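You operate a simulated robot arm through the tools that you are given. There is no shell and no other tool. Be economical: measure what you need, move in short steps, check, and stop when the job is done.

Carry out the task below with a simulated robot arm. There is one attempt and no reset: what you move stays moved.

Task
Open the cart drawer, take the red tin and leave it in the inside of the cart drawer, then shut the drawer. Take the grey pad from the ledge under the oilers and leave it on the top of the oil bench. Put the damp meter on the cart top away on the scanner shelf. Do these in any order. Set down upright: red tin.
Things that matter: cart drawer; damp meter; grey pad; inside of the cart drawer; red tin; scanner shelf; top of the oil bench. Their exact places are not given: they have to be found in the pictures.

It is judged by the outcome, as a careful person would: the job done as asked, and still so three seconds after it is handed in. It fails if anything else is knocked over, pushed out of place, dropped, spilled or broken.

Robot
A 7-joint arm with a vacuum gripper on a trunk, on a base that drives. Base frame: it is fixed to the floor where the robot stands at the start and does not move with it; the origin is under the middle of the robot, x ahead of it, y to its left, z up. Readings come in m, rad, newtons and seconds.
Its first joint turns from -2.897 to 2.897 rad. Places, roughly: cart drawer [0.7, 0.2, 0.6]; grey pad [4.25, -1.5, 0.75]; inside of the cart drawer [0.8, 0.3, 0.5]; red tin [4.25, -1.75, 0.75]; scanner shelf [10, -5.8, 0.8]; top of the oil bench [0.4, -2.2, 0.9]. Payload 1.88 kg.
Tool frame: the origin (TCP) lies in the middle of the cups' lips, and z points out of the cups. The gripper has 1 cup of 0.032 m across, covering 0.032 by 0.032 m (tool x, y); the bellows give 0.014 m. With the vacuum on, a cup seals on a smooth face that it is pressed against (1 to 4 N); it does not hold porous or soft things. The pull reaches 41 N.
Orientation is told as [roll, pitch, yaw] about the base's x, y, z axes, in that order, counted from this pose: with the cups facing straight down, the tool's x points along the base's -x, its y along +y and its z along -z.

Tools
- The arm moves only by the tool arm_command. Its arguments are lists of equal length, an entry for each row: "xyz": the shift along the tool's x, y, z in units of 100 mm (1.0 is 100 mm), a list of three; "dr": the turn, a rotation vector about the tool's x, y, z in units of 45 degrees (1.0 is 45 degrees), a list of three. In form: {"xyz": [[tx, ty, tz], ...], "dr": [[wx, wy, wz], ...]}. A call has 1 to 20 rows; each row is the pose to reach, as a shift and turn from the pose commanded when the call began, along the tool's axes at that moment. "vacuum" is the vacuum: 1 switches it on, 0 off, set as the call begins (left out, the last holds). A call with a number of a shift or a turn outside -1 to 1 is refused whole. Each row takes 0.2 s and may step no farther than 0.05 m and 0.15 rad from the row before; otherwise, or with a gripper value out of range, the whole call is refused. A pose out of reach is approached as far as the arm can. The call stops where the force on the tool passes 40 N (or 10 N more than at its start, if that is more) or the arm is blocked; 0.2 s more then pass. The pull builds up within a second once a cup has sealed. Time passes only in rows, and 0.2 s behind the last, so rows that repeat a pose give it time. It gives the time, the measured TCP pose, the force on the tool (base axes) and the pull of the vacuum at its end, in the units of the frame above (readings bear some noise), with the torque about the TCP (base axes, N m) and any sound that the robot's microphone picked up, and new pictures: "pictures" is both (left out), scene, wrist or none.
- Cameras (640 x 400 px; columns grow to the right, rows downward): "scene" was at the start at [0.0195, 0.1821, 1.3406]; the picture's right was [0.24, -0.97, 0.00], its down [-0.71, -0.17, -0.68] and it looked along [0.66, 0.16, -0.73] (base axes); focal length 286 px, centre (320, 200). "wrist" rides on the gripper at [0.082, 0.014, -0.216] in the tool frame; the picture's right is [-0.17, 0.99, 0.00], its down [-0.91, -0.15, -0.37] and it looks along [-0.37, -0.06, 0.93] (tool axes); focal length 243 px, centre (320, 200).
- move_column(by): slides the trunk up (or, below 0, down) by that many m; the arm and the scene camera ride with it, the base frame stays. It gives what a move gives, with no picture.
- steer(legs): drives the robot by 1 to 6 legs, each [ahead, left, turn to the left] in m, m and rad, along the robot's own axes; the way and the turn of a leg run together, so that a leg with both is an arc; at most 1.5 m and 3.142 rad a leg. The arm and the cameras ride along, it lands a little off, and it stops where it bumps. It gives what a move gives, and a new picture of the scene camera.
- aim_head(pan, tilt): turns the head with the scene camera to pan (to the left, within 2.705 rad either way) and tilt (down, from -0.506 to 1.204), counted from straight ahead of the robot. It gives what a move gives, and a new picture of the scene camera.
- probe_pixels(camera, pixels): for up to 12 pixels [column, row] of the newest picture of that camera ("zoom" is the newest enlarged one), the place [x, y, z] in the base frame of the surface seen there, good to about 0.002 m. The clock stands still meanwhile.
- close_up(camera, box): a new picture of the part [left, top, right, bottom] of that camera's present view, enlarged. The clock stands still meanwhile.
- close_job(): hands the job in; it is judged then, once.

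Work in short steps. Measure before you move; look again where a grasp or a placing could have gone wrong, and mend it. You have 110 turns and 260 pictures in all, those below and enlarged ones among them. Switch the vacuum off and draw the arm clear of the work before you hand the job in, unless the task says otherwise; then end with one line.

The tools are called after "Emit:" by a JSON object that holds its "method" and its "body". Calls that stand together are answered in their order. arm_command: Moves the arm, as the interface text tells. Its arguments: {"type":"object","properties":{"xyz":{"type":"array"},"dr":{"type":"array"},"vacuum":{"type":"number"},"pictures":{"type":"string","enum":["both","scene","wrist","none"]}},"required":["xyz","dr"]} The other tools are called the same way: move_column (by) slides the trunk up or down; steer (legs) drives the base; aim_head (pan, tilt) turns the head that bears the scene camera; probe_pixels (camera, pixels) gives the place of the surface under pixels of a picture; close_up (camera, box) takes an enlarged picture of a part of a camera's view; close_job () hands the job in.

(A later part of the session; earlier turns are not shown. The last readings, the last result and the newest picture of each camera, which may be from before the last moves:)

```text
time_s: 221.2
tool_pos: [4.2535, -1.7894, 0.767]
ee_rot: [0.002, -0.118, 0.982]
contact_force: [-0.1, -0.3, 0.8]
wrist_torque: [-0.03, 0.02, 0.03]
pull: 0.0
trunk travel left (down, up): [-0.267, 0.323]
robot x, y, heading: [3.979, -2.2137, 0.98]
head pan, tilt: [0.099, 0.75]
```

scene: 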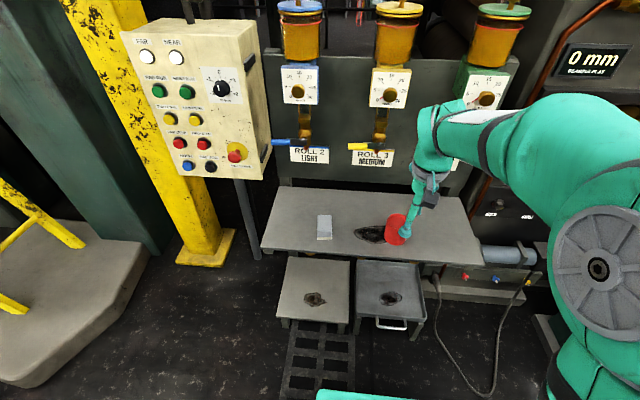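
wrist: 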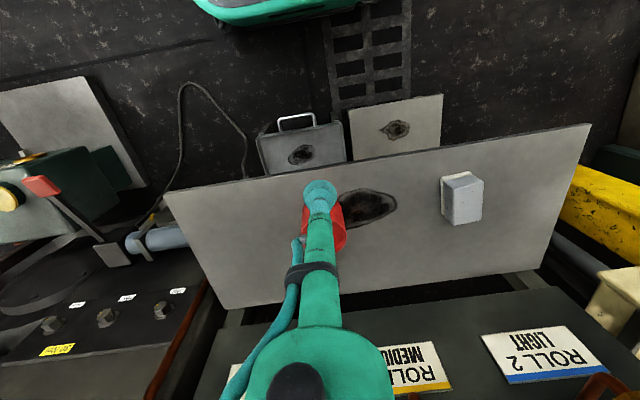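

Now forward over the tin, staying 0.03 above the rim, then check from the cameras.

Emit:
{"method": "arm_command", "body": {"xyz": [[-0.35, -0.07, 0.1], [-0.7, -0.14, 0.3], [-0.92, -0.14, 0.45]], "dr": [[0, 0, 0], [0, 0, 0], [0, 0, 0]], "pictures": "none"}}

Emit:
{"method": "arm_command", "body": {"xyz": [[-0.15, 0, 0.02]], "dr": [[0, 0, 0]], "pictures": "both"}}

Emit:
{"method": "close_up", "body": {"camera": "scene", "box": [340, 120, 480, 260]}}

Emit:
{"method": "close_up", "body": {"camera": "wrist", "box": [260, 140, 400, 230]}}

```text
time_s: 222.1
tool_pos: [4.3217, -1.719, 0.7337]
ee_rot: [0.003, -0.12, 0.982]
contact_force: [0.1, 0.5, 0.0]
wrist_torque: [-0.01, 0.0, 0.0]
pull: 0.0
trunk travel left (down, up): [-0.267, 0.323]
robot x, y, heading: [3.9765, -2.2156, 0.984]
head pan, tilt: [0.099, 0.75]
```

```text
time_s: 222.4
tool_pos: [4.3293, -1.7044, 0.7342]
ee_rot: [0.002, -0.118, 0.982]
contact_force: [0.5, -0.2, 0.2]
wrist_torque: [0.03, -0.01, -0.01]
pull: 0.1
trunk travel left (down, up): [-0.267, 0.323]
robot x, y, heading: [3.9793, -2.2173, 0.982]
head pan, tilt: [0.099, 0.75]
```

scene: 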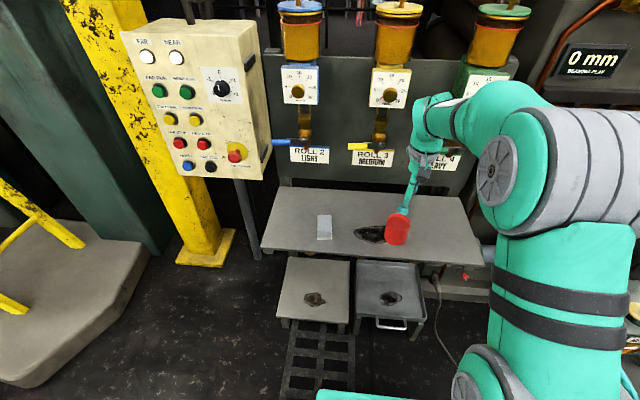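
wrist: 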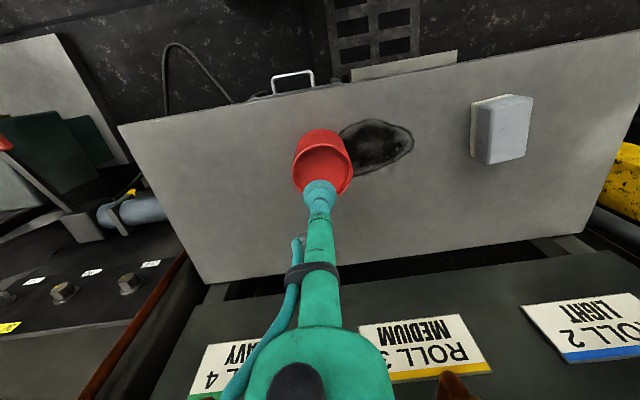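

```text
2.86 times, centred on (410, 190) of scene
```

zoom: 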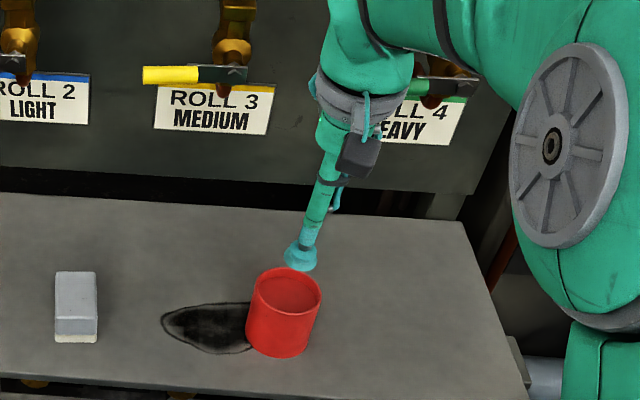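

```text
4.44 times, centred on (330, 185) of wrist
```

zoom: 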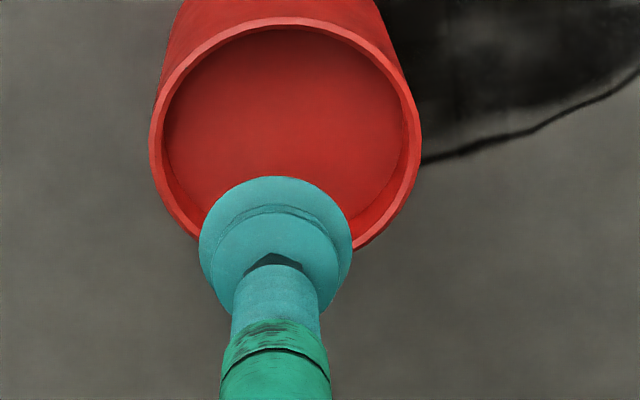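

From the wrist view I refine the tin's centre by probing the lid's edges.

Emit:
{"method": "probe_pixels", "body": {"camera": "zoom", "pixels": [[157, 135], [414, 130], [285, 23], [300, 100], [190, 90], [380, 90], [188, 222], [375, 225], [200, 150], [370, 170]]}}

```text
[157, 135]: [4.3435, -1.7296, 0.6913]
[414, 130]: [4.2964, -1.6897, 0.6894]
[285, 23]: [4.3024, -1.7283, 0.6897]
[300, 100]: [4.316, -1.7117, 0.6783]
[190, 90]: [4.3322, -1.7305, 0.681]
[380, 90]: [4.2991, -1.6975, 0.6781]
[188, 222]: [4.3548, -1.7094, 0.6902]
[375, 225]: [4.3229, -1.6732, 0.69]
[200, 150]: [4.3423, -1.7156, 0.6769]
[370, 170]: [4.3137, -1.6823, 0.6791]
```

Tin centre refined to (4.324,-1.7045), lid z 0.678. I descend with vacuum on.

Emit:
{"method": "arm_command", "body": {"xyz": [[0.06, 0.044, 0.2], [0.08, 0.044, 0.4], [0.096, 0.044, 0.5], [0.096, 0.044, 0.54], [0.096, 0.044, 0.565], [0.096, 0.044, 0.585], [0.096, 0.044, 0.6], [0.096, 0.044, 0.6], [0.096, 0.044, 0.6], [0.096, 0.044, 0.6]], "dr": [[0, 0, 0], [0, 0, 0], [0, 0, 0], [0, 0, 0], [0, 0, 0], [0, 0, 0], [0, 0, 0], [0, 0, 0], [0, 0, 0], [0, 0, 0]], "vacuum": 1, "pictures": "scene"}}

```text
time_s: 224.7
tool_pos: [4.3224, -1.7038, 0.6737]
ee_rot: [0.0, -0.125, 0.982]
contact_force: [6.0, 7.7, 24.7]
wrist_torque: [-0.35, 0.2, 0.04]
pull: 40.8
trunk travel left (down, up): [-0.267, 0.323]
robot x, y, heading: [3.9784, -2.2149, 0.985]
head pan, tilt: [0.099, 0.75]
```

scene: 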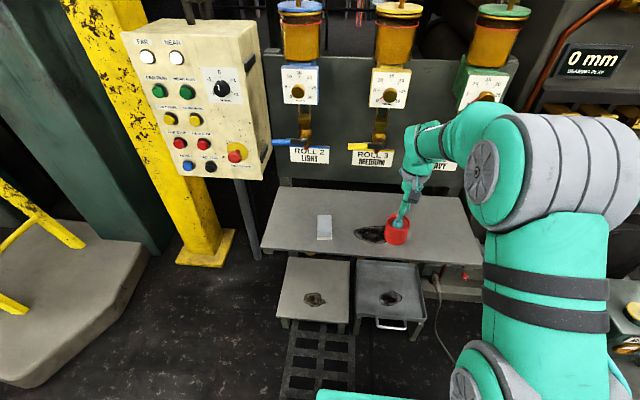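

Sealed (40.8 N). I lift and draw back towards the robot.

Emit:
{"method": "arm_command", "body": {"xyz": [[-0.02, 0, -0.1], [-0.03, 0, -0.25], [0.0, 0, -0.45], [0.15, 0, -0.6], [0.5, 0, -0.65], [0.85, 0, -0.7], [0.95, 0, -0.7]], "dr": [[0, 0, 0], [0, 0, 0], [0, 0, 0], [0, 0, 0], [0, 0, 0], [0, 0, 0], [0, 0, 0]], "pictures": "both"}}

```text
time_s: 226.2
tool_pos: [4.2662, -1.7895, 0.7293]
ee_rot: [0.002, -0.119, 0.983]
contact_force: [1.0, 0.4, -1.1]
wrist_torque: [-0.03, 0.07, -0.01]
pull: 40.3
trunk travel left (down, up): [-0.267, 0.323]
robot x, y, heading: [3.9766, -2.2148, 0.979]
head pan, tilt: [0.099, 0.75]
```

scene: 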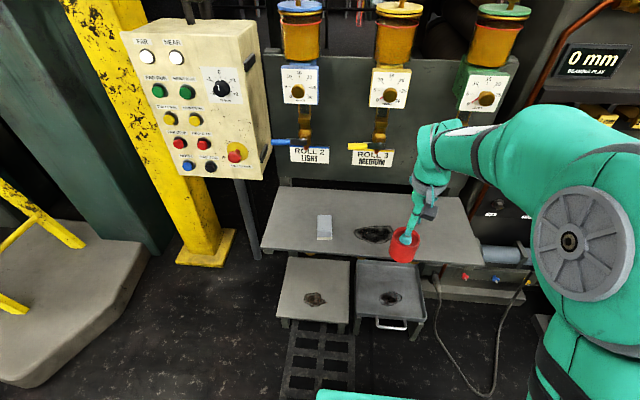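
wrist: 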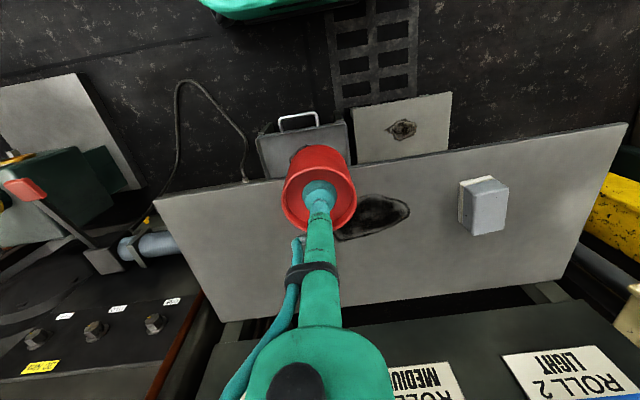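

Tin is held, clear of the ledge. I straighten the tool, back away, raise the trunk, and slide left toward the cart.

Emit:
{"method": "steer", "body": {"legs": [[-0.85, 0, 0]]}}

Emit:
{"method": "arm_command", "body": {"xyz": [[0, 0, 0], [0, 0, 0]], "dr": [[0, 0.08, 0], [0, 0.152, 0]], "pictures": "none"}}

Emit:
{"method": "move_column", "body": {"by": 0.24}}

Emit:
{"method": "steer", "body": {"legs": [[0, 1.5, -0.02], [0, 0.8, -0.02]]}}

```text
time_s: 230.8
tool_pos: [3.7871, -2.5019, 0.7303]
ee_rot: [0.002, -0.118, 0.977]
contact_force: [-0.6, 0.4, -0.9]
wrist_torque: [-0.12, 0.05, -0.02]
pull: 40.3
trunk travel left (down, up): [-0.267, 0.323]
robot x, y, heading: [3.4975, -2.9283, 0.977]
head pan, tilt: [0.099, 0.75]
```

scene: 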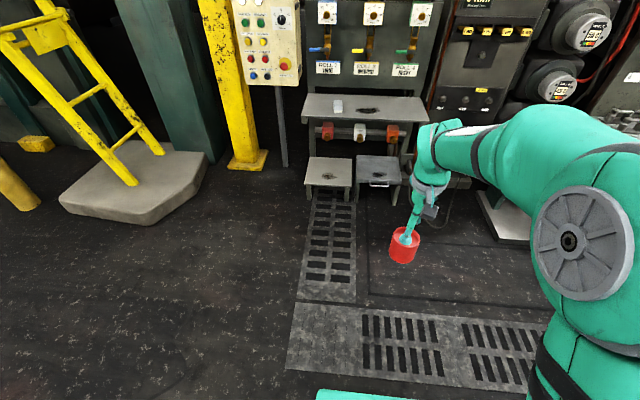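

```text
time_s: 231.4
tool_pos: [3.7873, -2.5026, 0.7294]
ee_rot: [0.002, 0.001, 0.98]
contact_force: [-0.1, 0.0, -0.9]
wrist_torque: [-0.04, 0.05, 0.02]
pull: 40.7
trunk travel left (down, up): [-0.267, 0.323]
robot x, y, heading: [3.4972, -2.9285, 0.977]
head pan, tilt: [0.099, 0.75]
```

```text
time_s: 233.9
tool_pos: [3.7877, -2.5023, 0.9689]
ee_rot: [0.002, 0.0, 0.978]
contact_force: [0.3, 0.6, -1.1]
wrist_torque: [-0.03, 0.08, 0.02]
pull: 40.7
trunk travel left (down, up): [-0.507, 0.083]
robot x, y, heading: [3.4974, -2.9325, 0.974]
head pan, tilt: [0.099, 0.75]
```

```text
time_s: 245.4
tool_pos: [1.8657, -1.1648, 0.9692]
ee_rot: [0.001, 0.0, 0.953]
contact_force: [0.2, 0.4, -1.4]
wrist_torque: [-0.04, 0.02, 0.02]
pull: 41.1
trunk travel left (down, up): [-0.507, 0.083]
robot x, y, heading: [1.5668, -1.5841, 0.953]
head pan, tilt: [0.099, 0.75]
```

scene: 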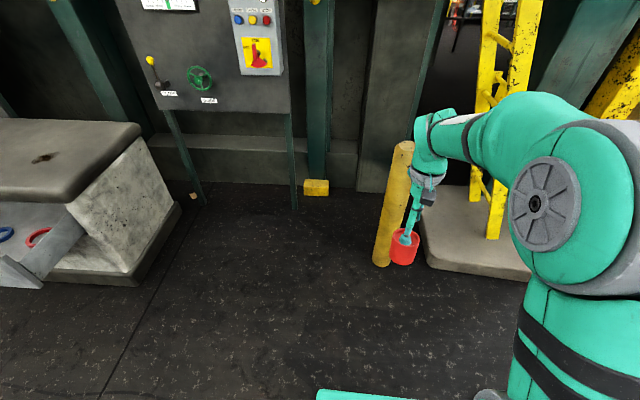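

v≈-0.44, heading 0.953. I correct and slide 1.7 m more to stand before the drawer.

Emit:
{"method": "steer", "body": {"legs": [[0, 0, 0.024], [0, 1.5, 0], [0, 0.2, 0]]}}

Emit:
{"method": "arm_command", "body": {"xyz": [[0, 0, 0]], "dr": [[0, 0, 0]], "pictures": "wrist"}}

```text
time_s: 254.6
tool_pos: [0.4196, -0.1795, 0.9695]
ee_rot: [0.002, 0.0, 0.978]
contact_force: [0.1, 0.0, -0.1]
wrist_torque: [-0.03, 0.07, -0.02]
pull: 41.3
trunk travel left (down, up): [-0.507, 0.083]
robot x, y, heading: [0.1276, -0.6069, 0.976]
head pan, tilt: [0.099, 0.75]
```

scene: 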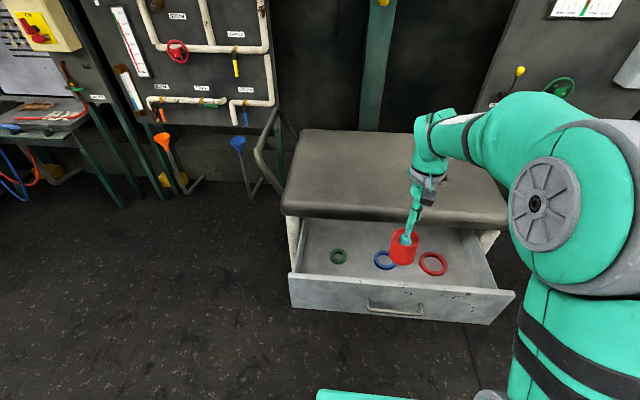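

```text
time_s: 255.0
tool_pos: [0.4199, -0.1808, 0.9697]
ee_rot: [0.002, -0.001, 0.978]
contact_force: [-0.4, -1.0, -0.7]
wrist_torque: [-0.04, 0.03, 0.01]
pull: 40.9
trunk travel left (down, up): [-0.507, 0.083]
robot x, y, heading: [0.1326, -0.6009, 0.971]
head pan, tilt: [0.099, 0.75]
```

wrist: 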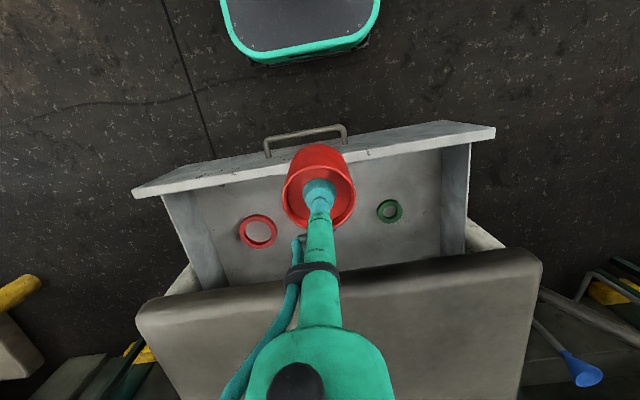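

I move over the free space at the drawer's front middle (0.518,-0.108), clear of the rings, then lower.

Emit:
{"method": "arm_command", "body": {"xyz": [[-0.4, -0.2, 0], [-0.8, -0.4, 0], [-1, -0.4, 0]], "dr": [[0, 0, 0], [0, 0, 0], [0, 0, 0]], "pictures": "none"}}

Emit:
{"method": "arm_command", "body": {"xyz": [[-0.15, 0, 0]], "dr": [[0, 0, 0]], "pictures": "none"}}

Emit:
{"method": "move_column", "body": {"by": -0.22}}

Emit:
{"method": "arm_command", "body": {"xyz": [[0, 0, 0]], "dr": [[0, 0, 0]], "pictures": "both"}}

```text
time_s: 255.8
tool_pos: [0.5066, -0.1181, 0.9697]
ee_rot: [-0.001, 0.0, 0.979]
contact_force: [-0.1, -0.4, -2.1]
wrist_torque: [-0.07, 0.03, 0.0]
pull: 40.7
trunk travel left (down, up): [-0.507, 0.083]
robot x, y, heading: [0.1318, -0.6043, 0.976]
head pan, tilt: [0.099, 0.75]
```

```text
time_s: 256.2
tool_pos: [0.5166, -0.1055, 0.9684]
ee_rot: [0.002, 0.0, 0.977]
contact_force: [0.3, -0.1, -1.2]
wrist_torque: [-0.08, -0.03, -0.01]
pull: 40.7
trunk travel left (down, up): [-0.507, 0.083]
robot x, y, heading: [0.1269, -0.6067, 0.973]
head pan, tilt: [0.099, 0.75]
```

```text
time_s: 258.5
tool_pos: [0.515, -0.1049, 0.7496]
ee_rot: [0.002, 0.001, 0.979]
contact_force: [0.7, 0.4, -1.1]
wrist_torque: [-0.05, 0.07, 0.03]
pull: 40.9
trunk travel left (down, up): [-0.287, 0.303]
robot x, y, heading: [0.1284, -0.6008, 0.973]
head pan, tilt: [0.099, 0.75]
```

```text
time_s: 258.9
tool_pos: [0.5163, -0.1047, 0.7501]
ee_rot: [0.003, -0.001, 0.977]
contact_force: [-1.0, -0.3, -1.3]
wrist_torque: [-0.06, 0.03, -0.08]
pull: 40.8
trunk travel left (down, up): [-0.287, 0.303]
robot x, y, heading: [0.1298, -0.6058, 0.979]
head pan, tilt: [0.099, 0.75]
```

scene: 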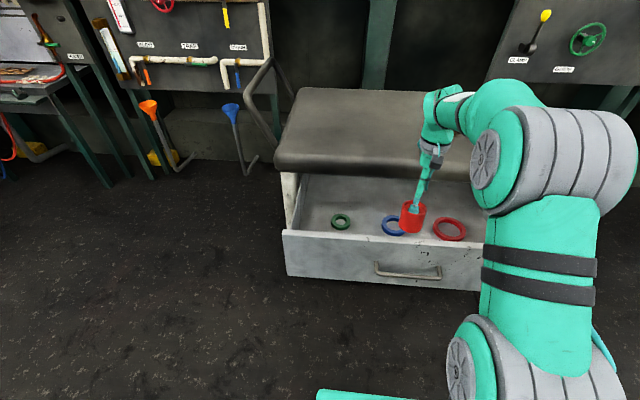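
wrist: 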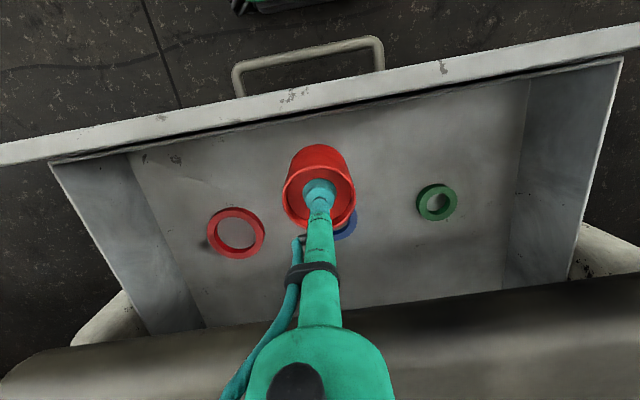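

Well placed between front wall and rings. I lower it to the drawer floor gradually.

Emit:
{"method": "arm_command", "body": {"xyz": [[0, 0, 0.3], [0, 0, 0.6], [0, 0, 0.9], [0, 0, 1.0]], "dr": [[0, 0, 0], [0, 0, 0], [0, 0, 0], [0, 0, 0]], "pictures": "scene"}}

Emit:
{"method": "arm_command", "body": {"xyz": [[0, 0, 0.25], [0, 0, 0.45], [0, 0, 0.53], [0, 0, 0.57], [0, 0, 0.6], [0, 0, 0.62]], "dr": [[0, 0, 0], [0, 0, 0], [0, 0, 0], [0, 0, 0], [0, 0, 0], [0, 0, 0]], "pictures": "scene"}}

```text
time_s: 259.9
tool_pos: [0.5156, -0.1089, 0.6486]
ee_rot: [0.003, -0.001, 0.977]
contact_force: [0.4, 0.2, -1.4]
wrist_torque: [-0.04, 0.05, 0.01]
pull: 40.2
trunk travel left (down, up): [-0.287, 0.303]
robot x, y, heading: [0.1307, -0.6035, 0.977]
head pan, tilt: [0.099, 0.75]
```

scene: 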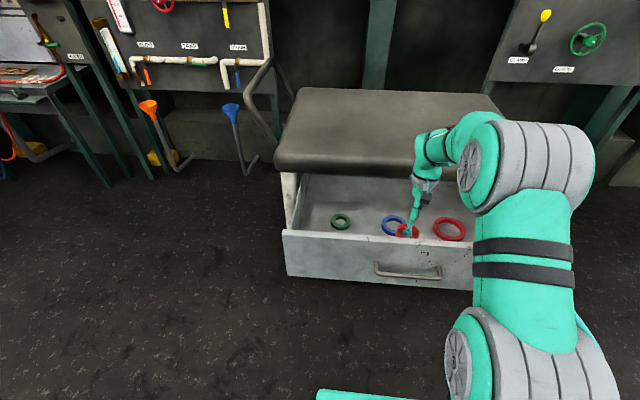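

```text
time_s: 261.3
tool_pos: [0.5157, -0.1051, 0.5867]
ee_rot: [0.003, 0.0, 0.977]
contact_force: [-0.9, -0.8, 1.2]
wrist_torque: [-0.1, 0.01, 0.02]
pull: 40.7
trunk travel left (down, up): [-0.287, 0.303]
robot x, y, heading: [0.1316, -0.6031, 0.98]
head pan, tilt: [0.099, 0.75]
```

scene: 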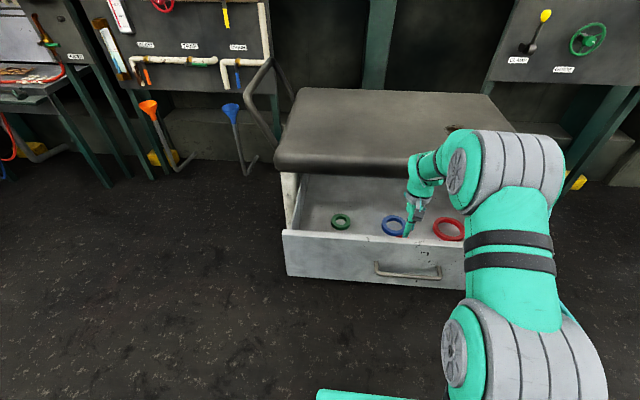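

Force just turned positive: touching. Press 3 mm more to seat it flat, then release and rise.

Emit:
{"method": "arm_command", "body": {"xyz": [[0, 0, 0.015], [0, 0, 0.03], [0, 0, 0.03]], "dr": [[0, 0, 0], [0, 0, 0], [0, 0, 0]], "pictures": "none"}}

Emit:
{"method": "arm_command", "body": {"xyz": [[0, 0, 0], [0, 0, 0], [0, 0, 0], [0, 0, 0], [0, 0, -0.1], [0, 0, -0.3], [0, 0, -0.7], [0, 0, -1.0]], "dr": [[0, 0, 0], [0, 0, 0], [0, 0, 0], [0, 0, 0], [0, 0, 0], [0, 0, 0], [0, 0, 0], [0, 0, 0]], "vacuum": 0, "pictures": "none"}}

Emit:
{"method": "move_column", "body": {"by": 0.22}}

Emit:
{"method": "arm_command", "body": {"xyz": [[0, 0, 0]], "dr": [[0, 0, 0]], "pictures": "both"}}

```text
time_s: 262.1
tool_pos: [0.5159, -0.1045, 0.5863]
ee_rot: [0.002, -0.002, 0.977]
contact_force: [-1.2, -0.5, 13.1]
wrist_torque: [0.2, -0.17, -0.03]
pull: 40.1
trunk travel left (down, up): [-0.287, 0.303]
robot x, y, heading: [0.1312, -0.6042, 0.972]
head pan, tilt: [0.099, 0.75]
```

```text
time_s: 263.9
tool_pos: [0.5147, -0.1055, 0.6861]
ee_rot: [0.001, 0.002, 0.977]
contact_force: [-0.3, 0.1, 0.5]
wrist_torque: [0.02, 0.0, -0.02]
pull: 0.1
trunk travel left (down, up): [-0.287, 0.303]
robot x, y, heading: [0.1304, -0.6045, 0.972]
head pan, tilt: [0.099, 0.75]
```

```text
time_s: 266.3
tool_pos: [0.514, -0.1065, 0.9058]
ee_rot: [0.001, 0.0, 0.977]
contact_force: [0.4, 0.5, -0.7]
wrist_torque: [-0.02, -0.05, -0.05]
pull: 0.0
trunk travel left (down, up): [-0.507, 0.083]
robot x, y, heading: [0.1319, -0.6076, 0.975]
head pan, tilt: [0.099, 0.75]
```

```text
time_s: 266.7
tool_pos: [0.5151, -0.106, 0.9062]
ee_rot: [0.002, 0.002, 0.977]
contact_force: [-0.1, 0.0, -0.7]
wrist_torque: [-0.02, 0.01, 0.02]
pull: 0.1
trunk travel left (down, up): [-0.507, 0.083]
robot x, y, heading: [0.135, -0.6036, 0.978]
head pan, tilt: [0.099, 0.75]
```

scene: 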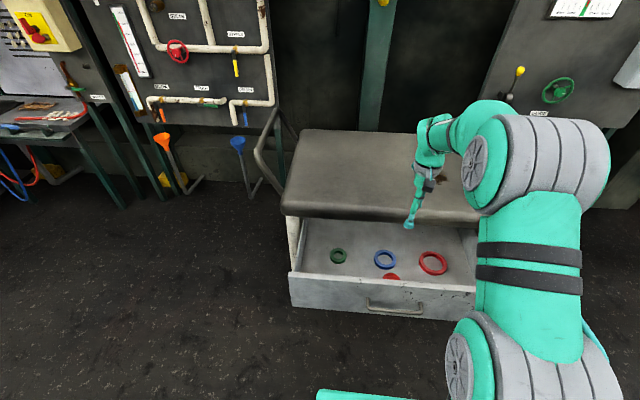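
wrist: 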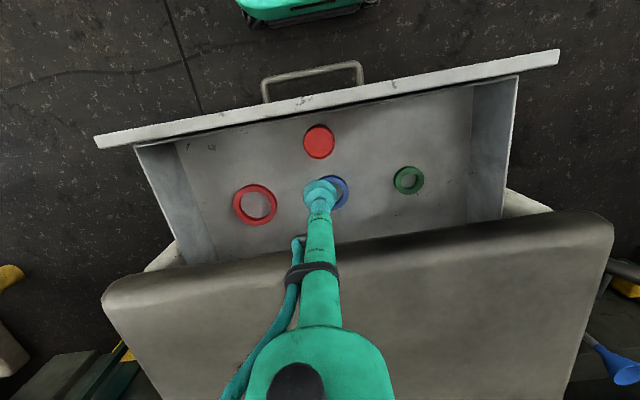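

Tin stands upright in the drawer. Now to shut it: back off 0.32 m, pitch the tool forward ~50°, lower to z≈0.675, and push the face above the handle.

Emit:
{"method": "steer", "body": {"legs": [[-0.32, 0, 0]]}}

Emit:
{"method": "arm_command", "body": {"xyz": [[0, 0, 0], [0, 0, 0], [0, 0, 0], [0, 0, 0], [0, 0, 0], [0, 0, 0]], "dr": [[0, -0.167, 0], [0, -0.333, 0], [0, -0.5, 0], [0, -0.667, 0], [0, -0.833, 0], [0, -1, 0]], "pictures": "none"}}

Emit:
{"method": "move_column", "body": {"by": -0.23}}

Emit:
{"method": "arm_command", "body": {"xyz": [[0, 0, 0]], "dr": [[0, 0, 0]], "pictures": "both"}}

```text
time_s: 268.8
tool_pos: [0.3327, -0.3803, 0.9049]
ee_rot: [0.004, 0.0, 0.972]
contact_force: [0.7, -0.3, 0.9]
wrist_torque: [0.0, 0.02, 0.03]
pull: 0.1
trunk travel left (down, up): [-0.507, 0.083]
robot x, y, heading: [-0.0559, -0.8731, 0.971]
head pan, tilt: [0.099, 0.75]
```

scene: 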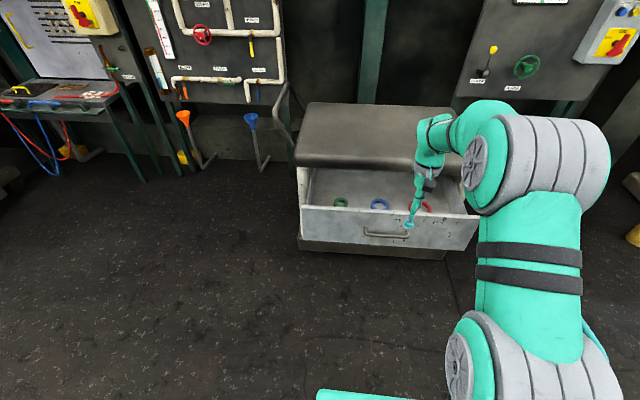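

```text
time_s: 270.2
tool_pos: [0.3319, -0.3802, 0.8884]
ee_rot: [0.005, -0.748, 0.969]
contact_force: [-1.7, -1.4, -3.0]
wrist_torque: [0.65, -0.48, -0.02]
pull: 0.0
trunk travel left (down, up): [-0.507, 0.083]
robot x, y, heading: [-0.0567, -0.8758, 0.967]
head pan, tilt: [0.099, 0.75]
```

```text
time_s: 272.6
tool_pos: [0.3287, -0.3826, 0.6531]
ee_rot: [0.008, -0.745, 0.967]
contact_force: [-0.7, -0.5, -0.3]
wrist_torque: [0.0, -0.02, 0.03]
pull: 0.1
trunk travel left (down, up): [-0.277, 0.313]
robot x, y, heading: [-0.0554, -0.8794, 0.968]
head pan, tilt: [0.099, 0.75]
```

```text
time_s: 273.1
tool_pos: [0.3285, -0.3817, 0.6538]
ee_rot: [0.007, -0.747, 0.969]
contact_force: [-0.1, -0.5, -0.2]
wrist_torque: [0.01, 0.0, 0.0]
pull: 0.1
trunk travel left (down, up): [-0.277, 0.313]
robot x, y, heading: [-0.0564, -0.8822, 0.974]
head pan, tilt: [0.099, 0.75]
```

scene: 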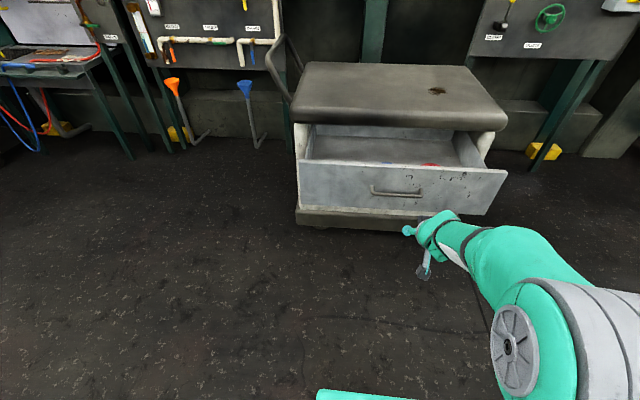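
wrist: 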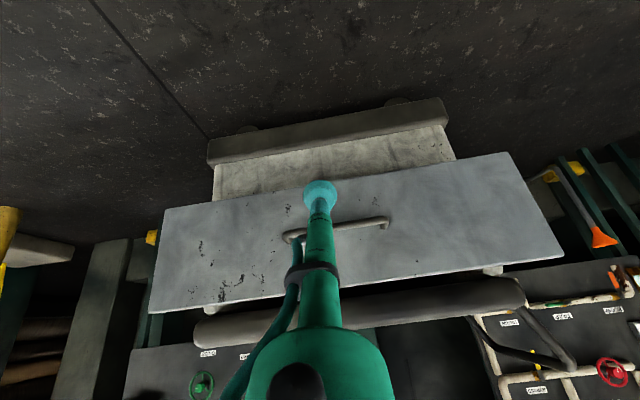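

Raise 0.028 m so the cup meets the face above the handle, then drive ahead to touch and push.

Emit:
{"method": "move_column", "body": {"by": 0.028}}

Emit:
{"method": "steer", "body": {"legs": [[0.2, 0, 0]]}}

Emit:
{"method": "steer", "body": {"legs": [[0.1, 0, 0]]}}

```text
time_s: 273.8
tool_pos: [0.3296, -0.3767, 0.6947]
ee_rot: [0.002, -0.78, 0.975]
contact_force: [0.7, 0.1, -0.9]
wrist_torque: [0.04, -0.02, -0.01]
pull: 0.0
trunk travel left (down, up): [-0.305, 0.285]
robot x, y, heading: [-0.0556, -0.8782, 0.971]
head pan, tilt: [0.099, 0.75]
```

```text
time_s: 275.4
tool_pos: [0.442, -0.2114, 0.69]
ee_rot: [0.007, -0.76, 0.974]
contact_force: [0.2, -0.2, 0.4]
wrist_torque: [0.03, -0.01, -0.01]
pull: 0.0
trunk travel left (down, up): [-0.305, 0.285]
robot x, y, heading: [0.0576, -0.7089, 0.97]
head pan, tilt: [0.099, 0.75]
```

scene: 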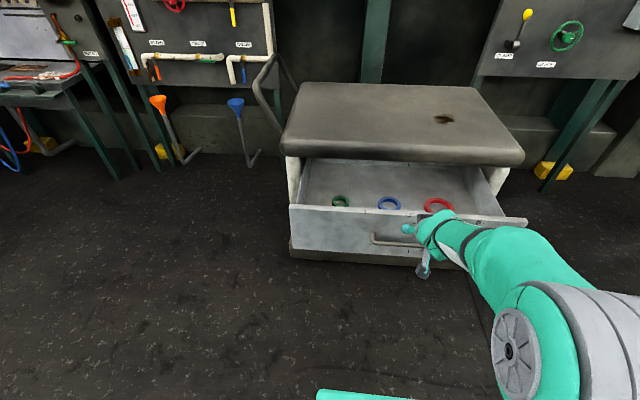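

```text
time_s: 276.5
tool_pos: [0.4953, -0.1339, 0.6833]
ee_rot: [0.008, -0.751, 0.973]
contact_force: [0.2, -0.2, -0.5]
wrist_torque: [-0.03, 0.01, 0.0]
pull: 0.1
trunk travel left (down, up): [-0.305, 0.285]
robot x, y, heading: [0.1134, -0.6283, 0.966]
head pan, tilt: [0.099, 0.75]
```

scene: 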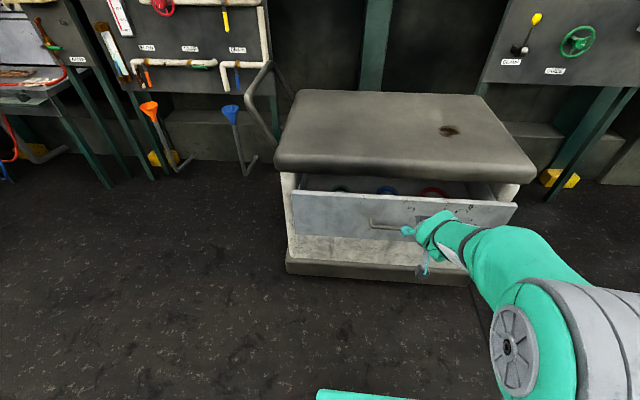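

The drawer is closing. Continue 0.12 m, then check.

Emit:
{"method": "steer", "body": {"legs": [[0.12, 0, 0]]}}

Emit:
{"method": "steer", "body": {"legs": [[0.05, 0, 0]]}}

Emit:
{"method": "close_up", "body": {"camera": "scene", "box": [260, 80, 560, 290]}}

```text
time_s: 277.8
tool_pos: [0.5659, -0.0332, 0.6812]
ee_rot: [0.008, -0.747, 0.972]
contact_force: [0.9, 0.2, 0.6]
wrist_torque: [0.04, 0.0, 0.0]
pull: 0.1
trunk travel left (down, up): [-0.305, 0.285]
robot x, y, heading: [0.1882, -0.5292, 0.969]
head pan, tilt: [0.099, 0.75]
```

scene: 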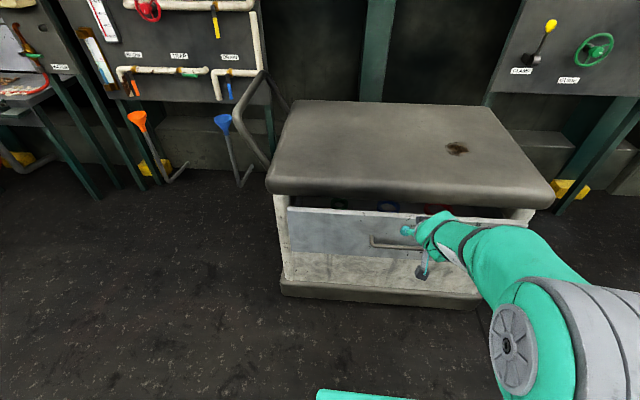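

```text
time_s: 278.7
tool_pos: [0.5944, 0.0083, 0.6813]
ee_rot: [0.009, -0.746, 0.972]
contact_force: [-0.2, -0.5, -0.1]
wrist_torque: [0.01, 0.04, 0.01]
pull: 0.1
trunk travel left (down, up): [-0.305, 0.285]
robot x, y, heading: [0.2157, -0.4859, 0.968]
head pan, tilt: [0.099, 0.75]
```

scene: 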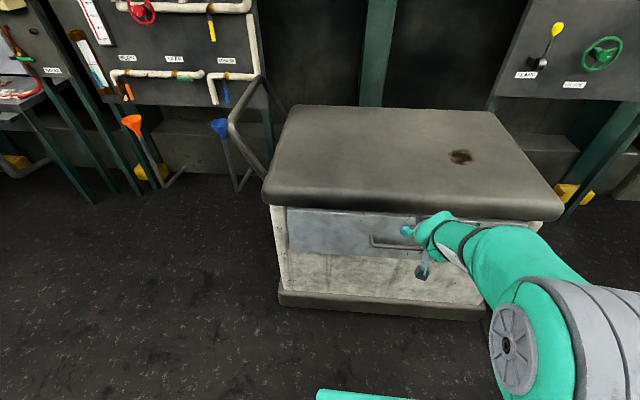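

```text
1.90 times, centred on (410, 185) of scene
```

zoom: 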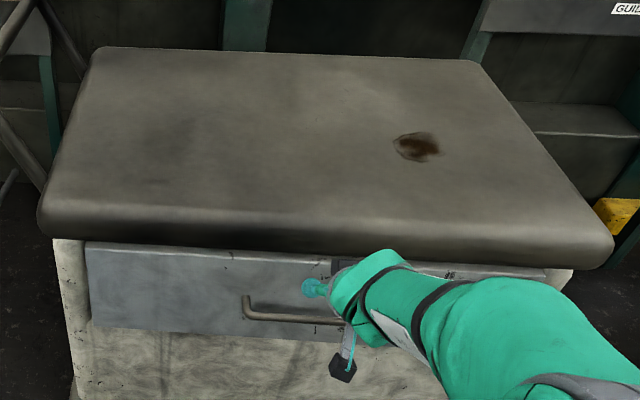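

TCP at v≈0.340. I probe the face to compare with the closed position.

Emit:
{"method": "probe_pixels", "body": {"camera": "zoom", "pixels": [[130, 280], [200, 280], [230, 320], [150, 315], [72, 280], [180, 350], [500, 280]]}}

```text
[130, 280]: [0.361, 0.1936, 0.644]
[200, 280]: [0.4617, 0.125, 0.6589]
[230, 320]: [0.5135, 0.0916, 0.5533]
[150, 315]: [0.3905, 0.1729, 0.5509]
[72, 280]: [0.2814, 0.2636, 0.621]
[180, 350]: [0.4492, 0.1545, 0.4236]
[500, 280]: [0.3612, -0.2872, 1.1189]
```

Face v≈0.3625 vs 0.3645 closed: about 2 mm left. I nudge a little more.

Emit:
{"method": "arm_command", "body": {"xyz": [[-0.035, 0, 0.035], [-0.07, 0, 0.07], [-0.09, 0, 0.09], [-0.09, 0, 0.09]], "dr": [[0, 0, 0], [0, 0, 0], [0, 0, 0], [0, 0, 0]], "pictures": "scene"}}

Emit:
{"method": "close_up", "body": {"camera": "scene", "box": [260, 80, 560, 290]}}

Emit:
{"method": "probe_pixels", "body": {"camera": "zoom", "pixels": [[130, 280], [200, 280], [230, 320], [150, 315], [180, 300], [100, 310]]}}

```text
time_s: 279.7
tool_pos: [0.6003, 0.0184, 0.6811]
ee_rot: [0.011, -0.746, 0.972]
contact_force: [-0.3, 0.1, 0.3]
wrist_torque: [0.0, 0.0, -0.02]
pull: 0.1
trunk travel left (down, up): [-0.305, 0.285]
robot x, y, heading: [0.2127, -0.4866, 0.968]
head pan, tilt: [0.099, 0.75]
```

scene: 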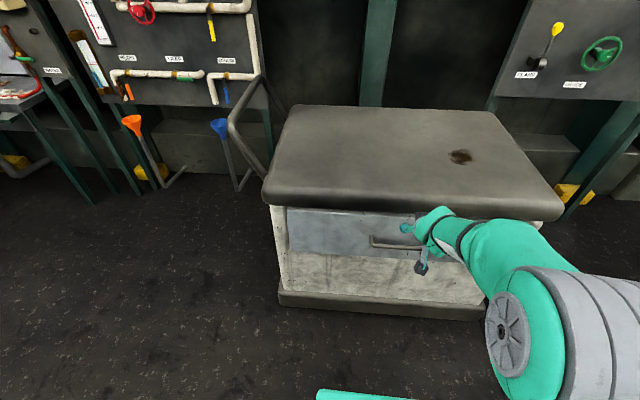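

```text
1.90 times, centred on (410, 185) of scene
```

zoom: 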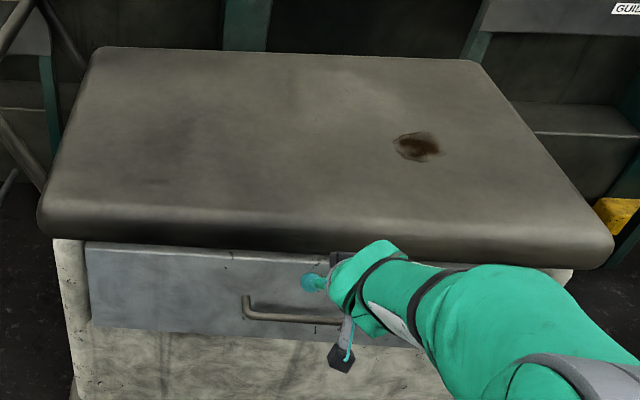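

```text
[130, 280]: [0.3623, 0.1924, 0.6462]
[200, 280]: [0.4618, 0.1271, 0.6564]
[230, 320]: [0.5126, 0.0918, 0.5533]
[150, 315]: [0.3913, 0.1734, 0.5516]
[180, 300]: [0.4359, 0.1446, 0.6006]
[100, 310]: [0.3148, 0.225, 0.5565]
```

Within noise of closed, but no force felt yet. I push a few mm more until resistance is felt.

Emit:
{"method": "arm_command", "body": {"xyz": [[-0.035, 0, 0.035], [-0.07, 0, 0.07], [-0.1, 0, 0.1], [-0.1, 0, 0.1]], "dr": [[0, 0, 0], [0, 0, 0], [0, 0, 0], [0, 0, 0]], "pictures": "none"}}

```text
time_s: 280.7
tool_pos: [0.6094, 0.027, 0.6784]
ee_rot: [0.009, -0.74, 0.972]
contact_force: [-12.3, -16.1, -8.4]
wrist_torque: [0.27, -0.24, 0.0]
pull: 0.0
trunk travel left (down, up): [-0.305, 0.285]
robot x, y, heading: [0.2146, -0.4849, 0.968]
head pan, tilt: [0.099, 0.75]
```

Firm stop at 20 N: the drawer is shut. I back off, straighten the tool and head back for the grey pad.

Emit:
{"method": "steer", "body": {"legs": [[-0.25, 0, 0.01]]}}

Emit:
{"method": "arm_command", "body": {"xyz": [[0, 0, 0], [0, 0, 0], [0, 0, 0], [0, 0, 0], [0, 0, 0], [0, 0, 0]], "dr": [[0, 0.167, 0], [0, 0.333, 0], [0, 0.5, 0], [0, 0.667, 0], [0, 0.833, 0], [0, 0.95, 0]], "pictures": "none"}}

Emit:
{"method": "move_column", "body": {"by": 0.1}}

Emit:
{"method": "steer", "body": {"legs": [[0, -1.5, 0], [0, -1.0, 0]]}}

```text
time_s: 282.6
tool_pos: [0.4623, -0.1767, 0.6807]
ee_rot: [0.005, -0.748, 0.984]
contact_force: [0.1, 0.7, 0.4]
wrist_torque: [-0.01, 0.05, 0.0]
pull: 0.2
trunk travel left (down, up): [-0.305, 0.285]
robot x, y, heading: [0.0716, -0.6962, 0.977]
head pan, tilt: [0.099, 0.75]
```

scene: 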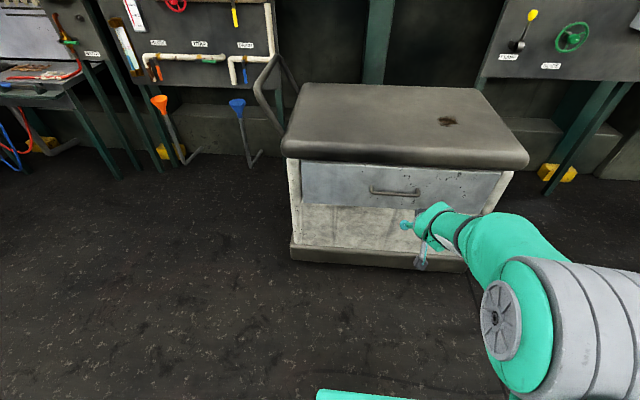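

```text
time_s: 283.9
tool_pos: [0.4623, -0.1769, 0.6803]
ee_rot: [0.005, 0.003, 0.988]
contact_force: [0.2, -0.4, 0.8]
wrist_torque: [0.03, 0.01, 0.03]
pull: 0.0
trunk travel left (down, up): [-0.305, 0.285]
robot x, y, heading: [0.0718, -0.6962, 0.975]
head pan, tilt: [0.099, 0.75]
```

```text
time_s: 285.3
tool_pos: [0.4626, -0.1763, 0.7789]
ee_rot: [0.008, 0.001, 0.989]
contact_force: [1.0, -0.2, -0.1]
wrist_torque: [0.01, 0.0, 0.01]
pull: 0.1
trunk travel left (down, up): [-0.405, 0.185]
robot x, y, heading: [0.0745, -0.6941, 0.979]
head pan, tilt: [0.099, 0.75]
```

```text
time_s: 297.6
tool_pos: [2.5624, -1.5708, 0.7803]
ee_rot: [0.007, 0.002, 0.981]
contact_force: [0.4, 0.1, -0.7]
wrist_torque: [-0.02, 0.03, 0.02]
pull: 0.1
trunk travel left (down, up): [-0.405, 0.185]
robot x, y, heading: [2.1697, -2.0843, 0.966]
head pan, tilt: [0.099, 0.75]
```

scene: 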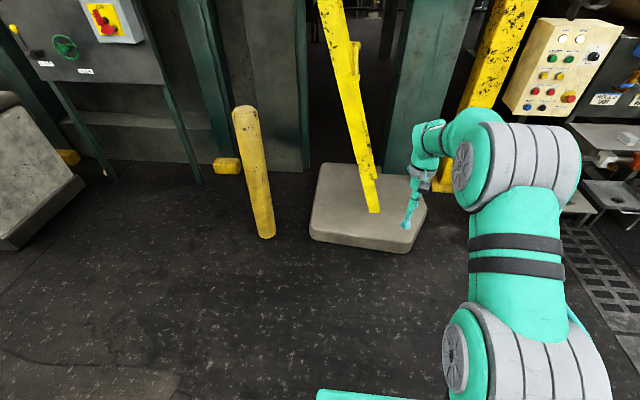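

Continue right 1.34 m, then approach to just short of the ledge.

Emit:
{"method": "steer", "body": {"legs": [[0, -1.34, 0.01], [0.62, 0, 0]]}}

Emit:
{"method": "close_up", "body": {"camera": "scene", "box": [270, 150, 470, 275]}}

```text
time_s: 307.4
tool_pos: [4.0212, -1.8284, 0.7795]
ee_rot: [0.006, 0.001, 1.0]
contact_force: [0.1, -0.8, -0.6]
wrist_torque: [0.0, 0.02, -0.01]
pull: 0.0
trunk travel left (down, up): [-0.405, 0.185]
robot x, y, heading: [3.6348, -2.3509, 0.988]
head pan, tilt: [0.099, 0.75]
```

scene: 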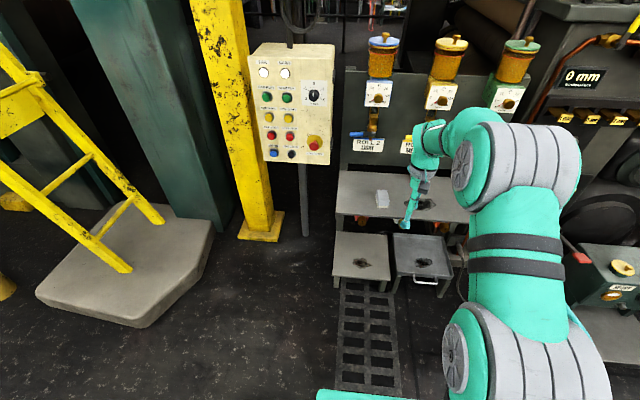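

```text
3.20 times, centred on (370, 212) of scene
```

zoom: 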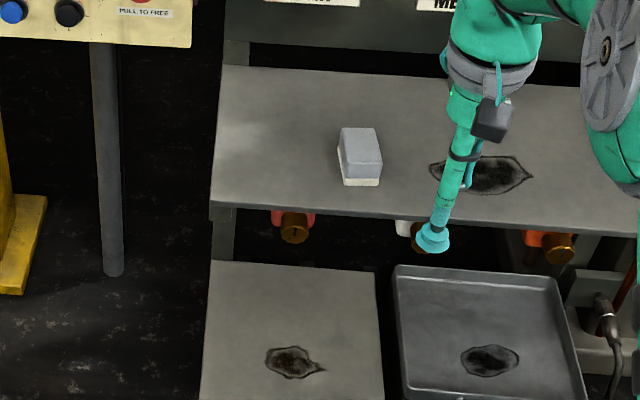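

Probe the pad's top corners.

Emit:
{"method": "probe_pixels", "body": {"camera": "zoom", "pixels": [[343, 131], [373, 131], [347, 160], [379, 160], [360, 145], [362, 172], [360, 183], [395, 185]]}}

Emit:
{"method": "close_up", "body": {"camera": "scene", "box": [362, 180, 402, 215]}}

```text
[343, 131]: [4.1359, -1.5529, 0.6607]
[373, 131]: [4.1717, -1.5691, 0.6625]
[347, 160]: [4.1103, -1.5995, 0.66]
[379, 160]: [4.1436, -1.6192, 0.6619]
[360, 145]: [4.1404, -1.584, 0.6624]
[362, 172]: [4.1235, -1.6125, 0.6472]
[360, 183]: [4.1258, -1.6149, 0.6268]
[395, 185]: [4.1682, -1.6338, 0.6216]
```

```text
11.43 times, centred on (382, 198) of scene
```

zoom: 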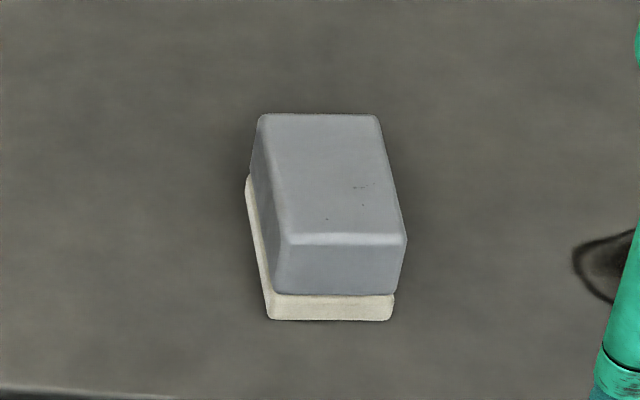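

The pad has a hard grey shell; centre (4.1404,-1.585,0.6625). I drive 0.18 m closer, tilt the tool back slightly as with the tin.

Emit:
{"method": "steer", "body": {"legs": [[0.18, 0.02, 0]]}}

Emit:
{"method": "arm_command", "body": {"xyz": [[0, 0, 0.1], [0, 0, 0.3]], "dr": [[0, -0.153, 0], [0, -0.153, 0]], "pictures": "both"}}

```text
time_s: 308.9
tool_pos: [4.1051, -1.6713, 0.7789]
ee_rot: [0.008, 0.0, 0.996]
contact_force: [0.2, 0.9, -0.8]
wrist_torque: [0.0, -0.03, 0.0]
pull: 0.1
trunk travel left (down, up): [-0.405, 0.185]
robot x, y, heading: [3.7132, -2.1919, 0.984]
head pan, tilt: [0.099, 0.75]
```

scene: 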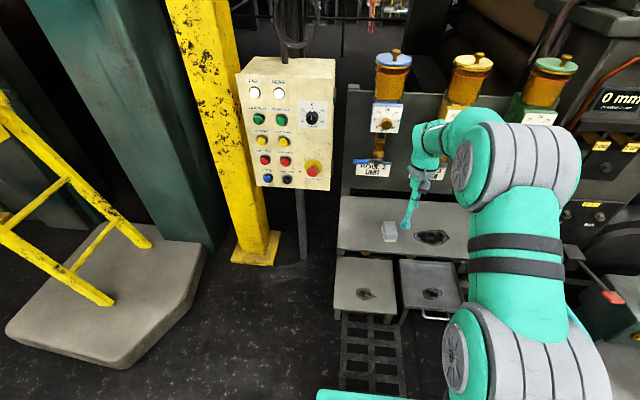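

```text
time_s: 309.5
tool_pos: [4.1056, -1.6715, 0.7484]
ee_rot: [0.006, -0.121, 0.994]
contact_force: [-0.1, 0.5, 0.1]
wrist_torque: [-0.02, -0.03, -0.03]
pull: 0.0
trunk travel left (down, up): [-0.405, 0.185]
robot x, y, heading: [3.719, -2.1915, 0.982]
head pan, tilt: [0.099, 0.75]
```

scene: 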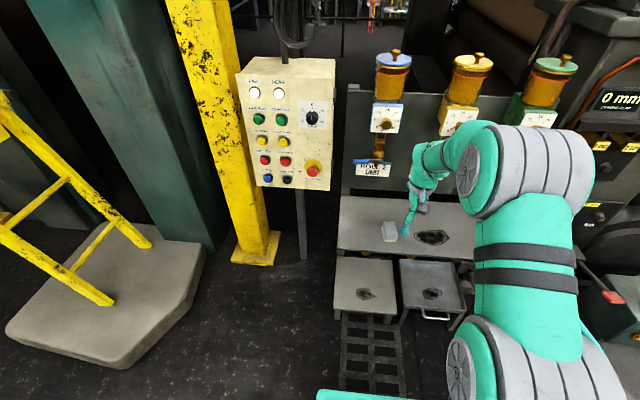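
wrist: 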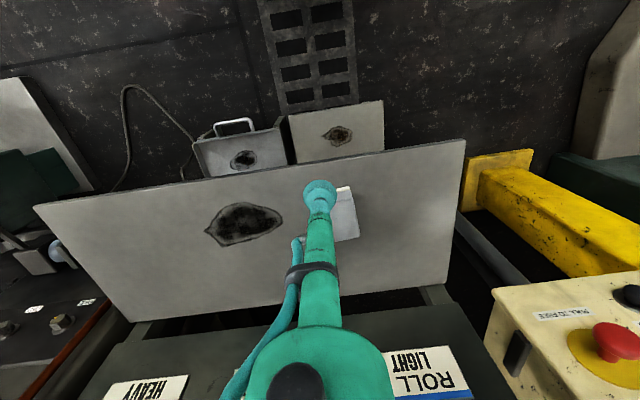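

Move over the pad to ~0.035 above and check.

Emit:
{"method": "arm_command", "body": {"xyz": [[-0.35, 0.09, 0.1], [-0.7, 0.18, 0.3], [-0.805, 0.18, 0.6]], "dr": [[0, 0, 0], [0, 0, 0], [0, 0, 0]], "pictures": "both"}}

Emit:
{"method": "close_up", "body": {"camera": "scene", "box": [340, 120, 480, 260]}}

```text
time_s: 310.3
tool_pos: [4.1397, -1.5866, 0.6987]
ee_rot: [0.007, -0.118, 0.993]
contact_force: [-0.1, -0.2, 0.2]
wrist_torque: [-0.03, 0.03, 0.01]
pull: 0.0
trunk travel left (down, up): [-0.405, 0.185]
robot x, y, heading: [3.7161, -2.1905, 0.981]
head pan, tilt: [0.099, 0.75]
```

scene: 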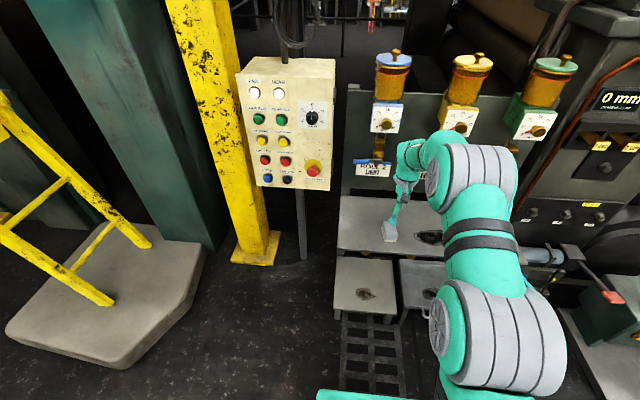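
wrist: 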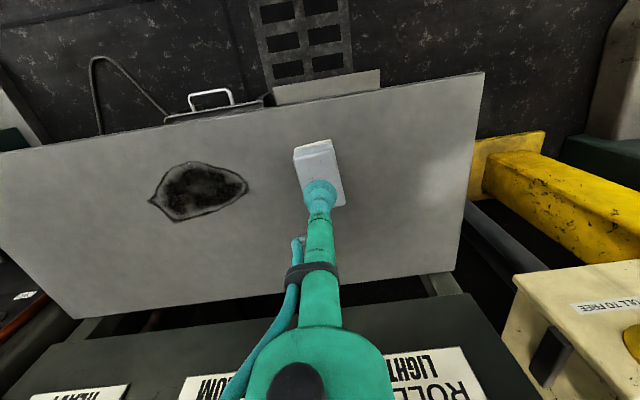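

```text
2.86 times, centred on (410, 190) of scene
```

zoom: 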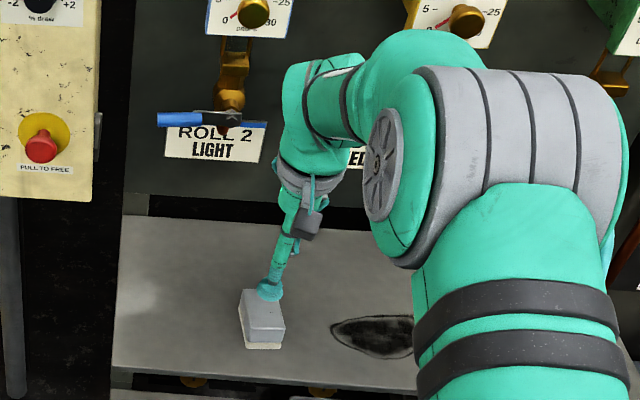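

Aligned. Vacuum on and press down ~0.037 m.

Emit:
{"method": "arm_command", "body": {"xyz": [[0.03, 0, 0.2], [0.04, 0, 0.31], [0.043, 0, 0.35], [0.043, 0, 0.375], [0.043, 0, 0.395], [0.043, 0, 0.4], [0.043, 0, 0.4], [0.043, 0, 0.4]], "dr": [[0, 0, 0], [0, 0, 0], [0, 0, 0], [0, 0, 0], [0, 0, 0], [0, 0, 0], [0, 0, 0], [0, 0, 0]], "vacuum": 1, "pictures": "none"}}

```text
time_s: 312.1
tool_pos: [4.137, -1.5858, 0.6603]
ee_rot: [0.005, -0.126, 0.995]
contact_force: [4.3, 4.8, 18.3]
wrist_torque: [-0.31, 0.1, 0.09]
pull: 40.4
trunk travel left (down, up): [-0.405, 0.185]
robot x, y, heading: [3.7175, -2.1921, 0.982]
head pan, tilt: [0.099, 0.75]
```

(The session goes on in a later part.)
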